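You operate a simulated robot arm through the tools that you are given. There is no shell and no other tool. Be economical: measure what you need, move in short steps, check, and stop when the job is done.

The job below is to be done with a simulated robot arm. You get a single attempt, and the scene is never put back.

## Task
Put one of the wax tablets from the low top of the side stand on top of the yellow wax block there.

Only the result counts: the job must be done as asked and must still hold three seconds after the hand-in. Knocking over, shifting, dropping, spilling or breaking anything else fails it.

## Robot
A 7-joint arm with a two-finger parallel gripper, fixed in place. Base frame: the origin is at the foot of the arm, x ahead of it, y to its left, z up; the work surface is at about z = 0. Lengths are in mm, angles in degrees, forces in N, time in s.
With the tool pointing down near the work surface it reaches from about 240 to 620 mm from the base axis. Its first joint turns from -66.0 to 66.0 degrees. Payload 2.6 kg.
The tool frame sits at the grasp point between the pads (the TCP): z along the fingers, y along the line on which they close. The tips reach 30 mm beyond it. Largest opening 94 mm; finger width 28, thickness 10; the body of the gripper, 50 by 96 mm, starts 55 mm behind the TCP.
Orientation is told as [roll, pitch, yaw] about the base's x, y, z axes, in that order, counted from this pose: with the fingers straight down and closing along the base's y, the tool's x points along the base's -x, its y along +y and its z along -z.

## Interface
- The arm moves only by the tool apply_moves. Its argument "series" is a list of rows, each a list of 5 numbers: the shift along the tool's x, y, z in mm, then the turn about the tool's z in degrees, then the finger opening in mm, from 0 to 94. In form: [[x, y, z, yaw, jaw], ...]. A call has 1 to 20 rows; each row is the pose to reach, as a shift and turn from the pose commanded when the call began, along the tool's axes at that moment. Each row takes 0.2 s and may step no farther than 50 mm and 8.6 degrees from the row before; otherwise, or with a gripper value out of range, the whole call is refused. A pose out of reach is approached as far as the arm can. The call stops where the force on the tool passes 40 N (or 10 N more than at its start, if that is more) or the arm is blocked; 0.2 s more then pass. Each finger travels about 72 mm/s and halts on what it meets, pressing with about 34 N; the grip force reading is that of the motor and also rises with nothing between the fingers. The clock runs only during rows and for 0.2 s after the last one: add rows that repeat a pose to give the fingers time. The reply holds the time, the measured pose of the TCP, the force on the tool along the base axes, the opening and the grip force, in the units named above and with some noise, and new pictures: "pictures" is both (left out), scene, wrist or none.
- Cameras (640 x 400 px; columns grow to the right, rows downward): "scene" is fixed at [16.3, 437.3, 554.2]; the picture's right is [-0.89, -0.47, 0.00], its down [-0.33, 0.63, -0.70] and it looks along [0.33, -0.62, -0.71] (base axes); focal length 342 px, centre (320, 200). "wrist" rides on the gripper at [-37, 0, -58] in the tool frame; the picture's right is [0.00, -1.00, 0.00], its down [0.97, 0.00, -0.24] and it looks along [0.24, 0.00, 0.97] (tool axes); focal length 218 px, centre (320, 200).
- probe_pixels(camera, pixels): for up to 12 pixels [column, row] of the newest picture of that camera ("zoom" is the newest enlarged one), the place [x, y, z] in the base frame of the surface seen there, good to about 3 mm, but the place of the scene camera against the robot may be out by one fixed shift of up to 12 mm in any direction. It takes no simulated time.
- inspect(camera, box): a new picture of the part [left, top, right, bottom] of that camera's present view, enlarged. It takes no simulated time.
- job_done(): hands the job in; it is judged then, once.

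Go step by step. Measure first, check grasps and placings, and put right what went wrong. The budget is 60 turns and 120 pictures, counting those below and the enlarged ones. Unless the task says otherwise, let go and move clear before handing in, and close with one line.

The tools are called after "Call:" as name(argument=value, ...) on one line, values as JSON. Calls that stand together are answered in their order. apply_moves: Moves the arm, as the interface text tells. Its arguments: {"type":"object","properties":{"series":{"type":"array"},"pictures":{"type":"string","enum":["both","scene","wrist","none"]}},"required":["series"]} The other tools are called the same way: probe_pixels (camera, pixels) gives the place of the surface under pixels of a picture; inspect (camera, box) takes an enlarged picture of a part of a camera's view; job_done () hands the job in.

At the start:

```text
time_s: 0.0
position: [396.4, 119.1, 270.8]
tcp_rot: [0.1, 0.0, 0.0]
ft_force: [1.3, -0.1, 0.0]
grip_width: 93.9
finger_force: 0.0
```

scene: 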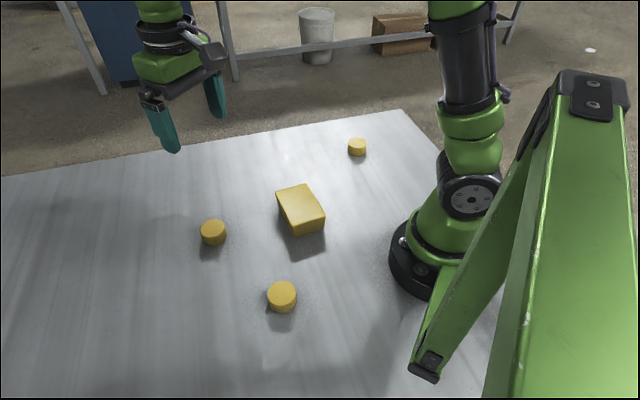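
wrist: 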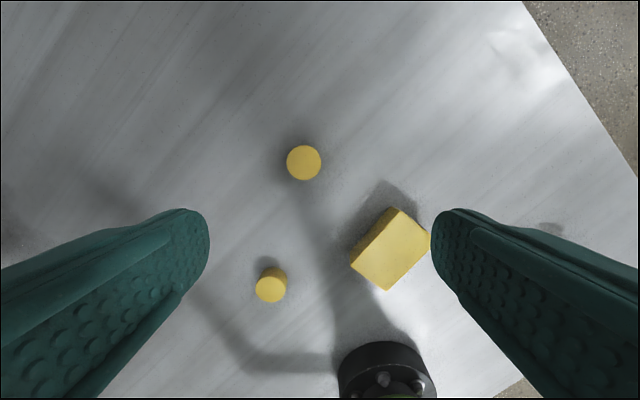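

The scene shows three tablets (scene 213,232; 282,296; 357,147) and the block (300,208); I'll measure them from the wrist camera first.

Call:
probe_pixels(camera="wrist", pixels=[[304, 162], [270, 287], [395, 245], [397, 210], [429, 240], [388, 288], [352, 262], [372, 232], [220, 150], [300, 230], [304, 146], [304, 179]])

Call:
probe_pixels(camera="scene", pixels=[[213, 227], [282, 291], [357, 143], [300, 203], [278, 190], [305, 184], [324, 212], [292, 222], [213, 240], [250, 260]])

Call:
inspect(camera="wrist", box=[220, 130, 460, 310])

Call:
inspect(camera="scene", box=[180, 120, 400, 320])

```text
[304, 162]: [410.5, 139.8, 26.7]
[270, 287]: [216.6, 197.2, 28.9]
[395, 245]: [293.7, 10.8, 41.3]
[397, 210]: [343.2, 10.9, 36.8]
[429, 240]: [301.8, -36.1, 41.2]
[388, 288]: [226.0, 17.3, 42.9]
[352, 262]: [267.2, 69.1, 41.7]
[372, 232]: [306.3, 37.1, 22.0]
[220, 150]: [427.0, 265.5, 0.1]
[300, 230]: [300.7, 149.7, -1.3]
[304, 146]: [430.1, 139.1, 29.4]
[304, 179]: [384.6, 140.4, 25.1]
```

```text
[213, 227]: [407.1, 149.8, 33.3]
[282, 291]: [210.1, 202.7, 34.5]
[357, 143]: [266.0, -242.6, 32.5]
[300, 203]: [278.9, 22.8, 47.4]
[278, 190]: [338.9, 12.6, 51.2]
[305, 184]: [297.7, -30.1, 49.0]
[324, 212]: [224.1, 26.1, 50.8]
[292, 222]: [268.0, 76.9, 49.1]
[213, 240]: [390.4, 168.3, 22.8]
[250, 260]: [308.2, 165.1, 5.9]
```

```text
2.22 times, centred on (340, 220) of wrist
```

zoom: 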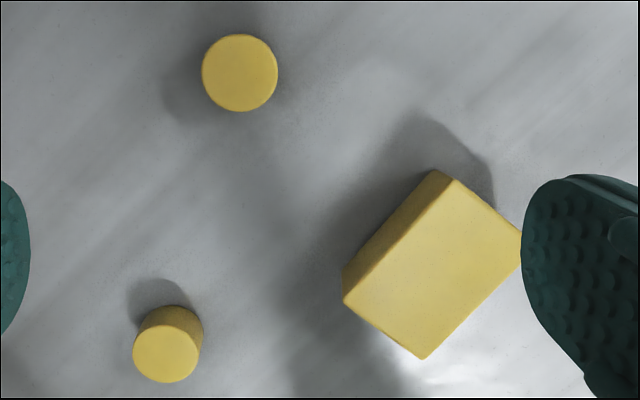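

```text
2.00 times, centred on (290, 220) of scene
```

zoom: 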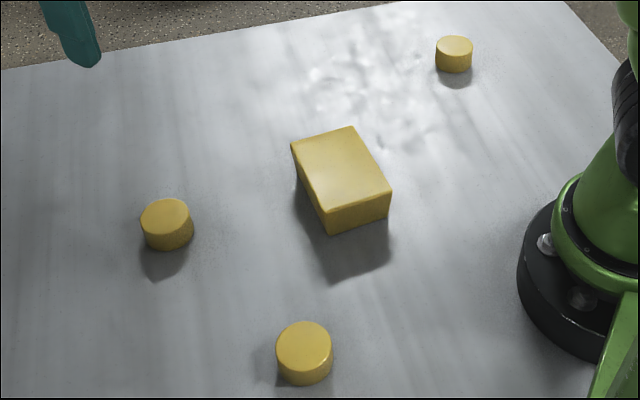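

Tablet A is at about (409,140), top 27, diameter ~47; the block's top centre is about (285,17) at z 41. I'll hover above tablet A and measure again.

Call:
apply_moves(series=[[-12, 21, 40, 0, 94], [-12, 21, 80, 0, 94], [-12, 21, 110, 0, 94], [-12, 21, 130, 0, 94], [-12, 21, 130, 0, 94]])

```text
time_s: 1.2
position: [408.9, 140.6, 139.8]
tcp_rot: [0.0, -0.1, 0.1]
ft_force: [0.0, -0.5, 1.0]
grip_width: 93.9
finger_force: 0.2
```

scene: 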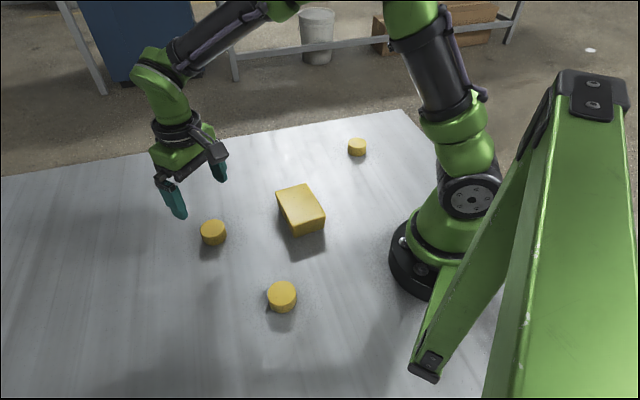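
wrist: 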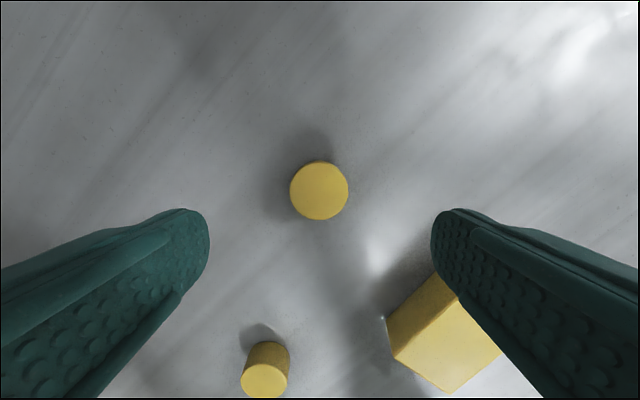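

The tablet is centred between the fingers (wrist 319,191). I'll probe its rim and the block's corners again before going down.

Call:
probe_pixels(camera="wrist", pixels=[[319, 191], [319, 166], [319, 217], [293, 191], [345, 191], [265, 380], [396, 354], [446, 387], [450, 340], [250, 200]])

```text
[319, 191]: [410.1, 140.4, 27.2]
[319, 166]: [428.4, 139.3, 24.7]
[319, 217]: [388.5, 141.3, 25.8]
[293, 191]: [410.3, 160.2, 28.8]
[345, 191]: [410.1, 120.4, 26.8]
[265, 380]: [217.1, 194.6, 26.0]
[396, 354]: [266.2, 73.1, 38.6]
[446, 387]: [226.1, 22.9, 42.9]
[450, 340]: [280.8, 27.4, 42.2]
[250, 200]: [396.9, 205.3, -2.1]
```

The tablet is at (409.5,140.3), top 27, so the TCP is already over it. I'll go down to z≈36 (tips ~6 above the surface) and stay open to check.

Call:
apply_moves(series=[[0, 0, 40, 0, 94], [0, 0, 75, 0, 94], [0, 0, 95, 0, 94], [0, 0, 104, 0, 94], [0, 0, 104, 0, 94]])

```text
time_s: 2.4
position: [408.7, 139.5, 36.3]
tcp_rot: [-0.1, 0.0, -0.1]
ft_force: [0.0, -0.7, -0.8]
grip_width: 93.9
finger_force: 0.0
```

scene: 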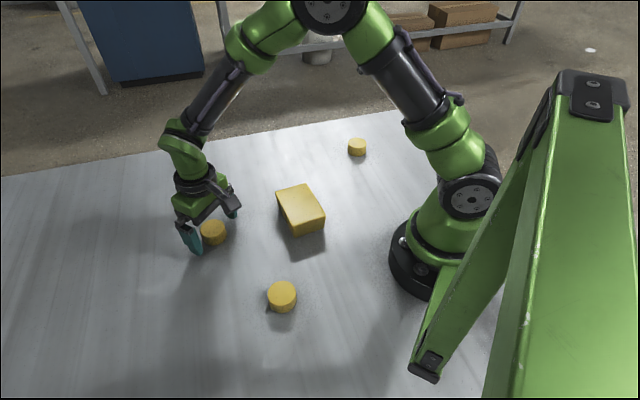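
wrist: 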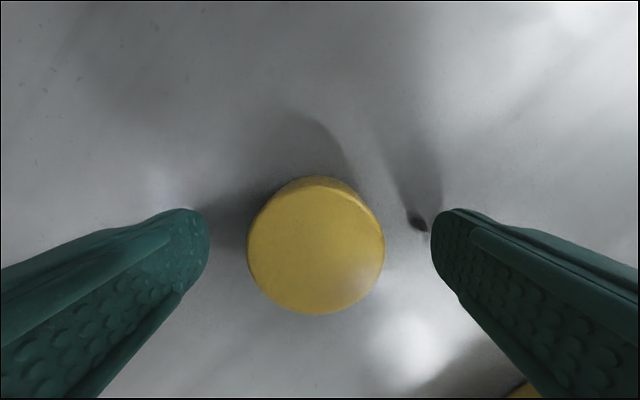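

The tablet (wrist 316,245) sits between the fingers with clear gaps on both sides. I'll close on it.

Call:
apply_moves(series=[[0, 0, 0, 0, 75], [0, 0, 0, 0, 60], [0, 0, 0, 0, 48], [0, 0, 0, 0, 40], [0, 0, 0, 0, 36], [0, 0, 0, 0, 36]])

```text
time_s: 3.8
position: [408.0, 140.5, 36.5]
tcp_rot: [0.0, -0.1, 0.0]
ft_force: [-0.4, 1.2, 1.2]
grip_width: 45.4
finger_force: 34.3
```

scene: 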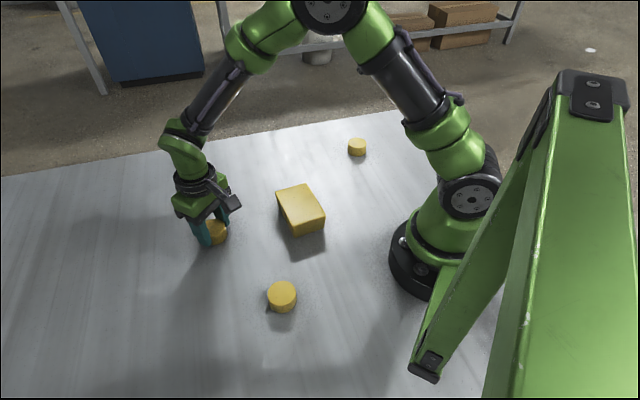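
wrist: 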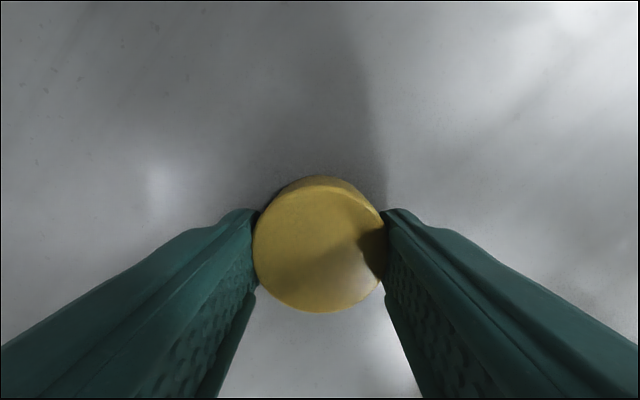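

The fingers stopped at 45 mm on the tablet with 34 N of grip. I'll lift 90 mm and check.

Call:
apply_moves(series=[[0, 0, -10, 0, 36], [0, 0, -30, 0, 36], [0, 0, -60, 0, 36], [0, 0, -85, 0, 36], [0, 0, -94, 0, 36], [0, 0, -94, 0, 36]])

```text
time_s: 5.2
position: [408.8, 139.9, 130.9]
tcp_rot: [0.0, 0.0, -0.1]
ft_force: [-0.9, -0.1, -0.8]
grip_width: 45.0
finger_force: 34.4
```

scene: 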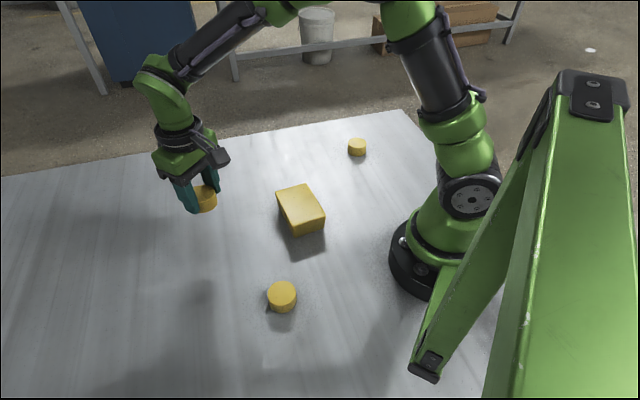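
wrist: 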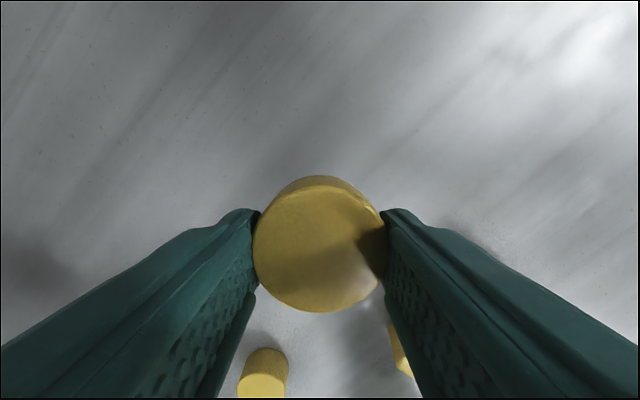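

The tablet is held squarely and clear of the table. I'll carry it at this height to above the block's centre, about (284,18).

Call:
apply_moves(series=[[10, -10, 0, 0, 36], [30, -29, 0, 0, 36], [55, -54, 0, 0, 36], [80, -78, 0, 0, 36], [102, -100, 0, 0, 36], [118, -115, 0, 0, 36], [125, -122, 0, 0, 36], [125, -122, 0, 0, 36], [125, -122, 0, 0, 36]])

```text
time_s: 7.2
position: [283.2, 17.4, 131.6]
tcp_rot: [0.0, 0.0, 0.0]
ft_force: [-0.2, 0.3, -0.6]
grip_width: 45.0
finger_force: 33.7
```

scene: 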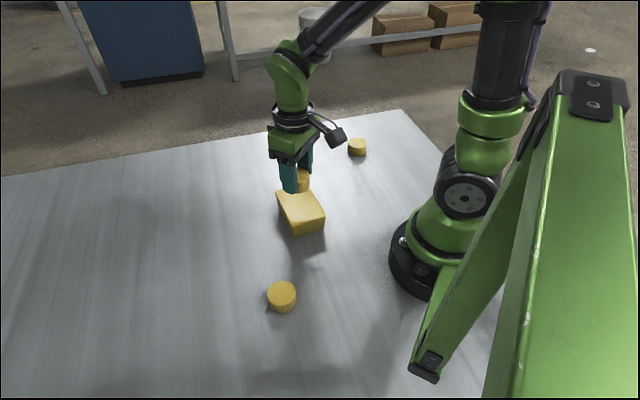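
wrist: 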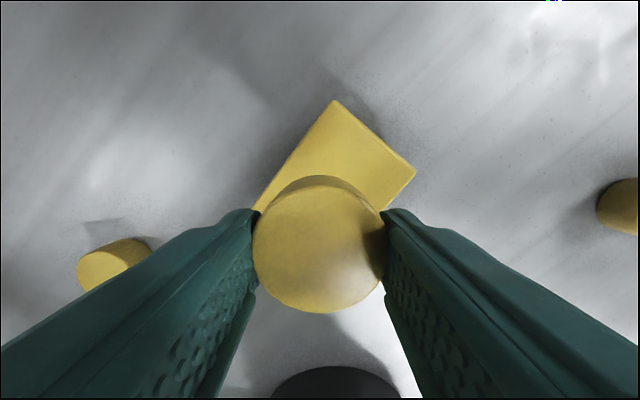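

The block's top and right corners show at wrist (336,101) and (414,168). I'll probe them to refine the centre.

Call:
probe_pixels(camera="wrist", pixels=[[336, 105], [410, 168], [262, 205], [340, 150], [318, 245], [375, 160], [318, 185]])

Call:
inspect(camera="scene", box=[240, 120, 360, 250])

```text
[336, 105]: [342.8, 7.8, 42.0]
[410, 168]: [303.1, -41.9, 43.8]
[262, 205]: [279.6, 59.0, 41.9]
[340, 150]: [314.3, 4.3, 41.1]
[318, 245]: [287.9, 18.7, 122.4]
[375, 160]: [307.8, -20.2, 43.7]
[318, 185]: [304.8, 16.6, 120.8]
```

```text
3.08 times, centred on (300, 185) of scene
```

zoom: 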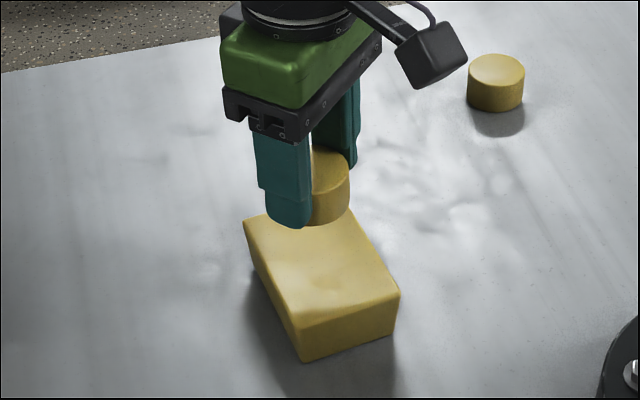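

The block's centre refines to (285,14.5) with its top at z≈42, so contact should come at TCP z≈78–79. I'll shift 3 mm and lower to just above that.

Call:
apply_moves(series=[[-1, -3, 15, 0, 36], [-1, -3, 32, 0, 36], [-1, -3, 44, 0, 36], [-1, -3, 48, 0, 36], [-1, -3, 50, 0, 36], [-1, -3, 50, 0, 36]])

Call:
inspect(camera="scene", box=[250, 150, 350, 250])

```text
time_s: 8.6
position: [283.8, 15.2, 82.2]
tcp_rot: [-0.1, -0.1, -0.2]
ft_force: [-6.1, 0.3, 19.9]
grip_width: 45.5
finger_force: 34.1
```

scene: 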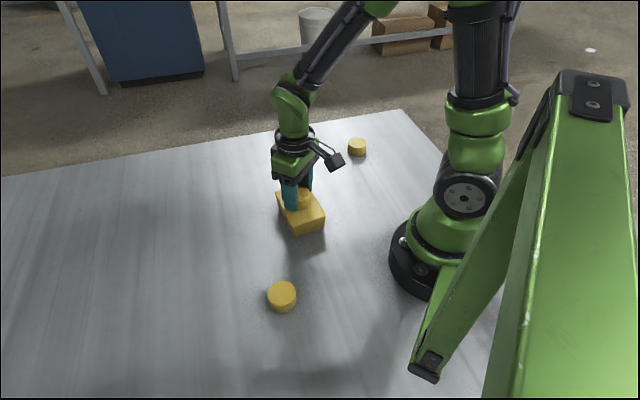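
wrist: 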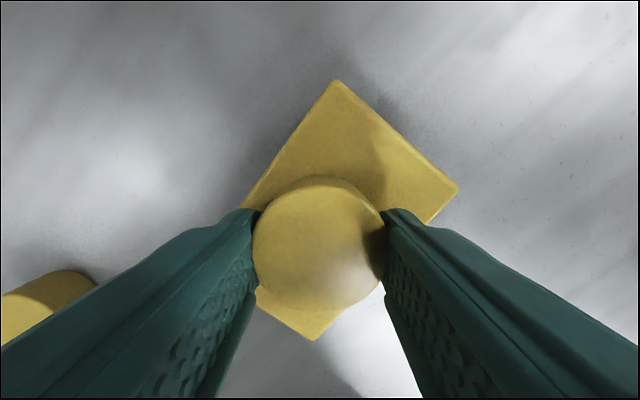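

```text
4.00 times, centred on (300, 200) of scene
```

zoom: 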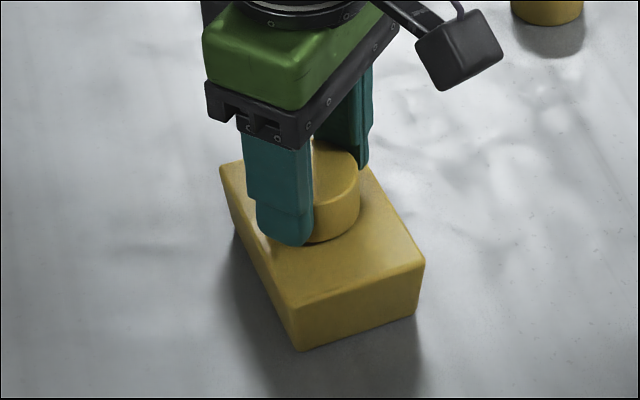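

The tablet already rests on the block: 20 N upward at z 82. I'll ease up a fraction to relieve the force before releasing.

Call:
apply_moves(series=[[0, 0, -0.5, 0, 36], [0, 0, -0.7, 0, 36], [0, 0, -0.7, 0, 36]], pictures="none")

```text
time_s: 9.4
position: [282.9, 16.9, 80.3]
tcp_rot: [0.0, 0.0, -0.1]
ft_force: [0.1, 0.2, 0.5]
grip_width: 45.4
finger_force: 33.8
```

The force is now near zero, with z reading 80.3 within noise. I'll look closely at the contact.

Call:
inspect(camera="scene", box=[250, 160, 350, 250])

Call:
inspect(camera="wrist", box=[160, 60, 480, 360])

Call:
apply_moves(series=[[0, 0, 0.3, 0, 36], [0, 0, 0.3, 0, 36]], pictures="none")

```text
4.44 times, centred on (300, 205) of scene
```

zoom: 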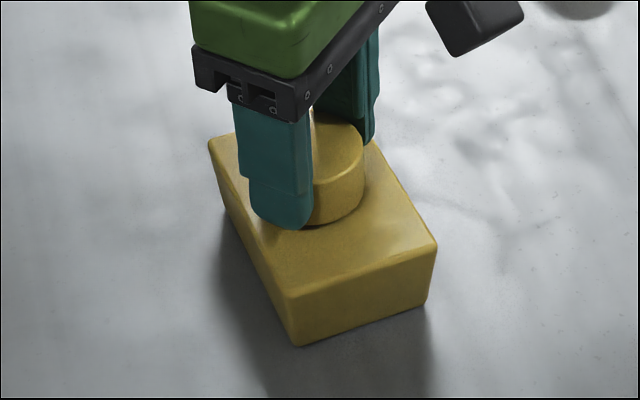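

```text
1.33 times, centred on (320, 210) of wrist
```

zoom: 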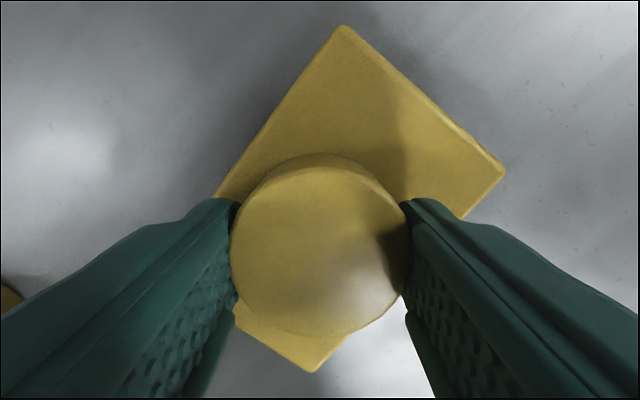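

```text
time_s: 10.0
position: [283.5, 14.9, 81.6]
tcp_rot: [0.0, 0.1, 0.0]
ft_force: [-0.4, 0.2, 0.9]
grip_width: 45.4
finger_force: 33.9
```

Nearly in contact (0.9 N); I'll nudge down 0.3 mm more for a light touch.

Call:
apply_moves(series=[[0, 0, 0.2, 0, 36], [0, 0, 0.2, 0, 36]], pictures="none")

Call:
probe_pixels(camera="wrist", pixels=[[336, 84], [455, 183], [314, 336], [318, 245], [265, 305]])

```text
time_s: 10.6
position: [284.5, 15.6, 81.0]
tcp_rot: [0.1, -0.2, -0.1]
ft_force: [-6.6, -1.5, 23.4]
grip_width: 45.3
finger_force: 33.8
```

```text
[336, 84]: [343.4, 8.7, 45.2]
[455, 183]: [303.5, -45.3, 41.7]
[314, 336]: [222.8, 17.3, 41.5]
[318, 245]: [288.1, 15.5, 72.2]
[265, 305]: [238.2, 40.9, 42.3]
```

Contact is stiff, so the tablet seats at this height, and the block's corners give a centre of about (283,13) right under the tablet. I'll back off 0.2 mm and open modestly.

Call:
apply_moves(series=[[0, 0, -0.2, 0, 36], [0, 0, -0.2, 0, 46], [0, 0, -0.2, 0, 50], [0, 0, -0.2, 0, 58], [0, 0, -0.2, 0, 68], [0, 0, -0.2, 0, 68]])

```text
time_s: 12.0
position: [283.2, 16.3, 81.4]
tcp_rot: [0.0, 0.0, 0.0]
ft_force: [-1.0, -0.9, 0.1]
grip_width: 67.7
finger_force: 0.1
```

scene: 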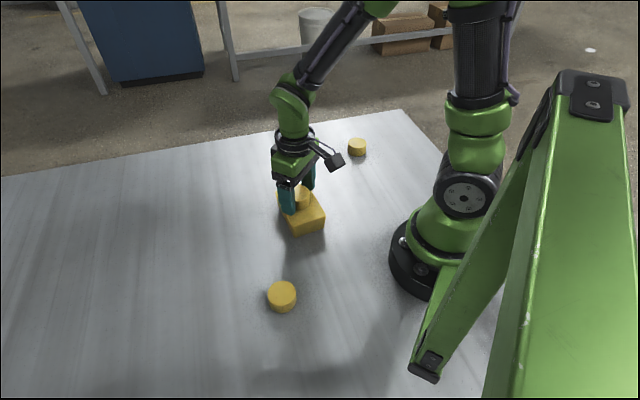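
wrist: 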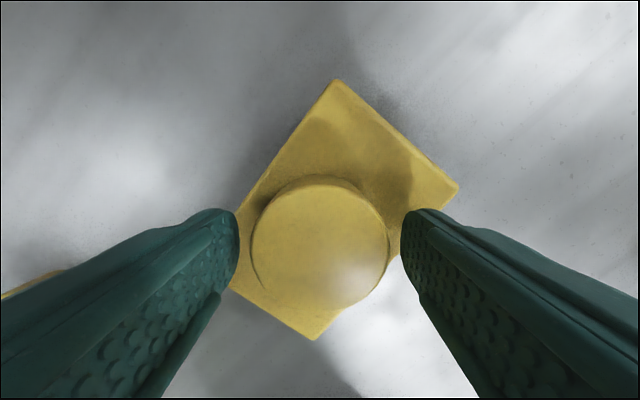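

The fingers are clear of the tablet, which stands on the block (wrist 320,245). I'll go straight up.

Call:
apply_moves(series=[[0, 0, -10, 0, 80], [0, 0, -30, 0, 90], [0, 0, -60, 0, 94], [0, 0, -95, 0, 94], [0, 0, -120, 0, 94], [0, 0, -130, 0, 94], [0, 0, -130, 0, 94], [0, 0, -130, 0, 94]])

Call:
inspect(camera="scene", box=[230, 140, 370, 250])

```text
time_s: 13.8
position: [285.3, 16.6, 211.2]
tcp_rot: [0.0, 0.0, 0.0]
ft_force: [0.0, 0.1, -0.1]
grip_width: 93.9
finger_force: 0.0
```

scene: 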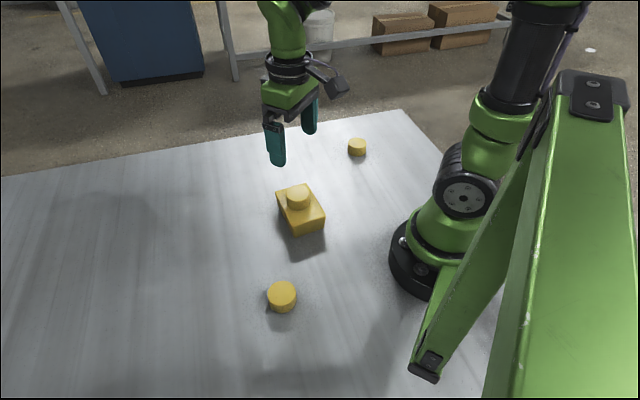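
wrist: 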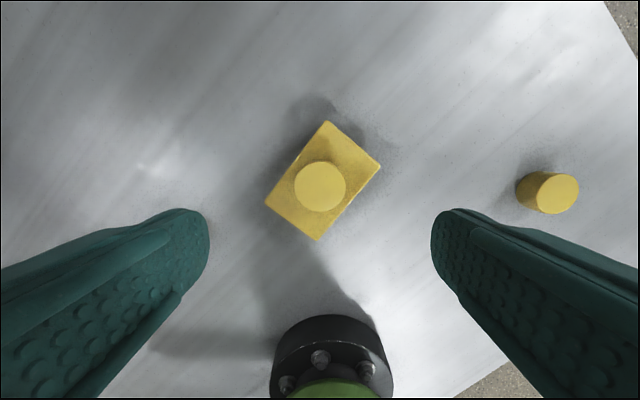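

```text
3.64 times, centred on (300, 195) of scene
```

zoom: 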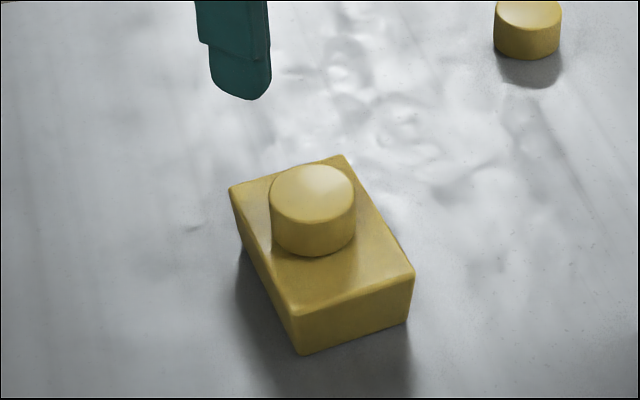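

The tablet stands flat and near the middle of the block (wrist 321,186). The block and the other tablets look unmoved, and the arm is clear, so I'm handing in.

Call:
job_done()

```text
The job is handed in.
```

One wax tablet now stands on top of the yellow wax block; the gripper has let go and is clear, and the job is handed in.
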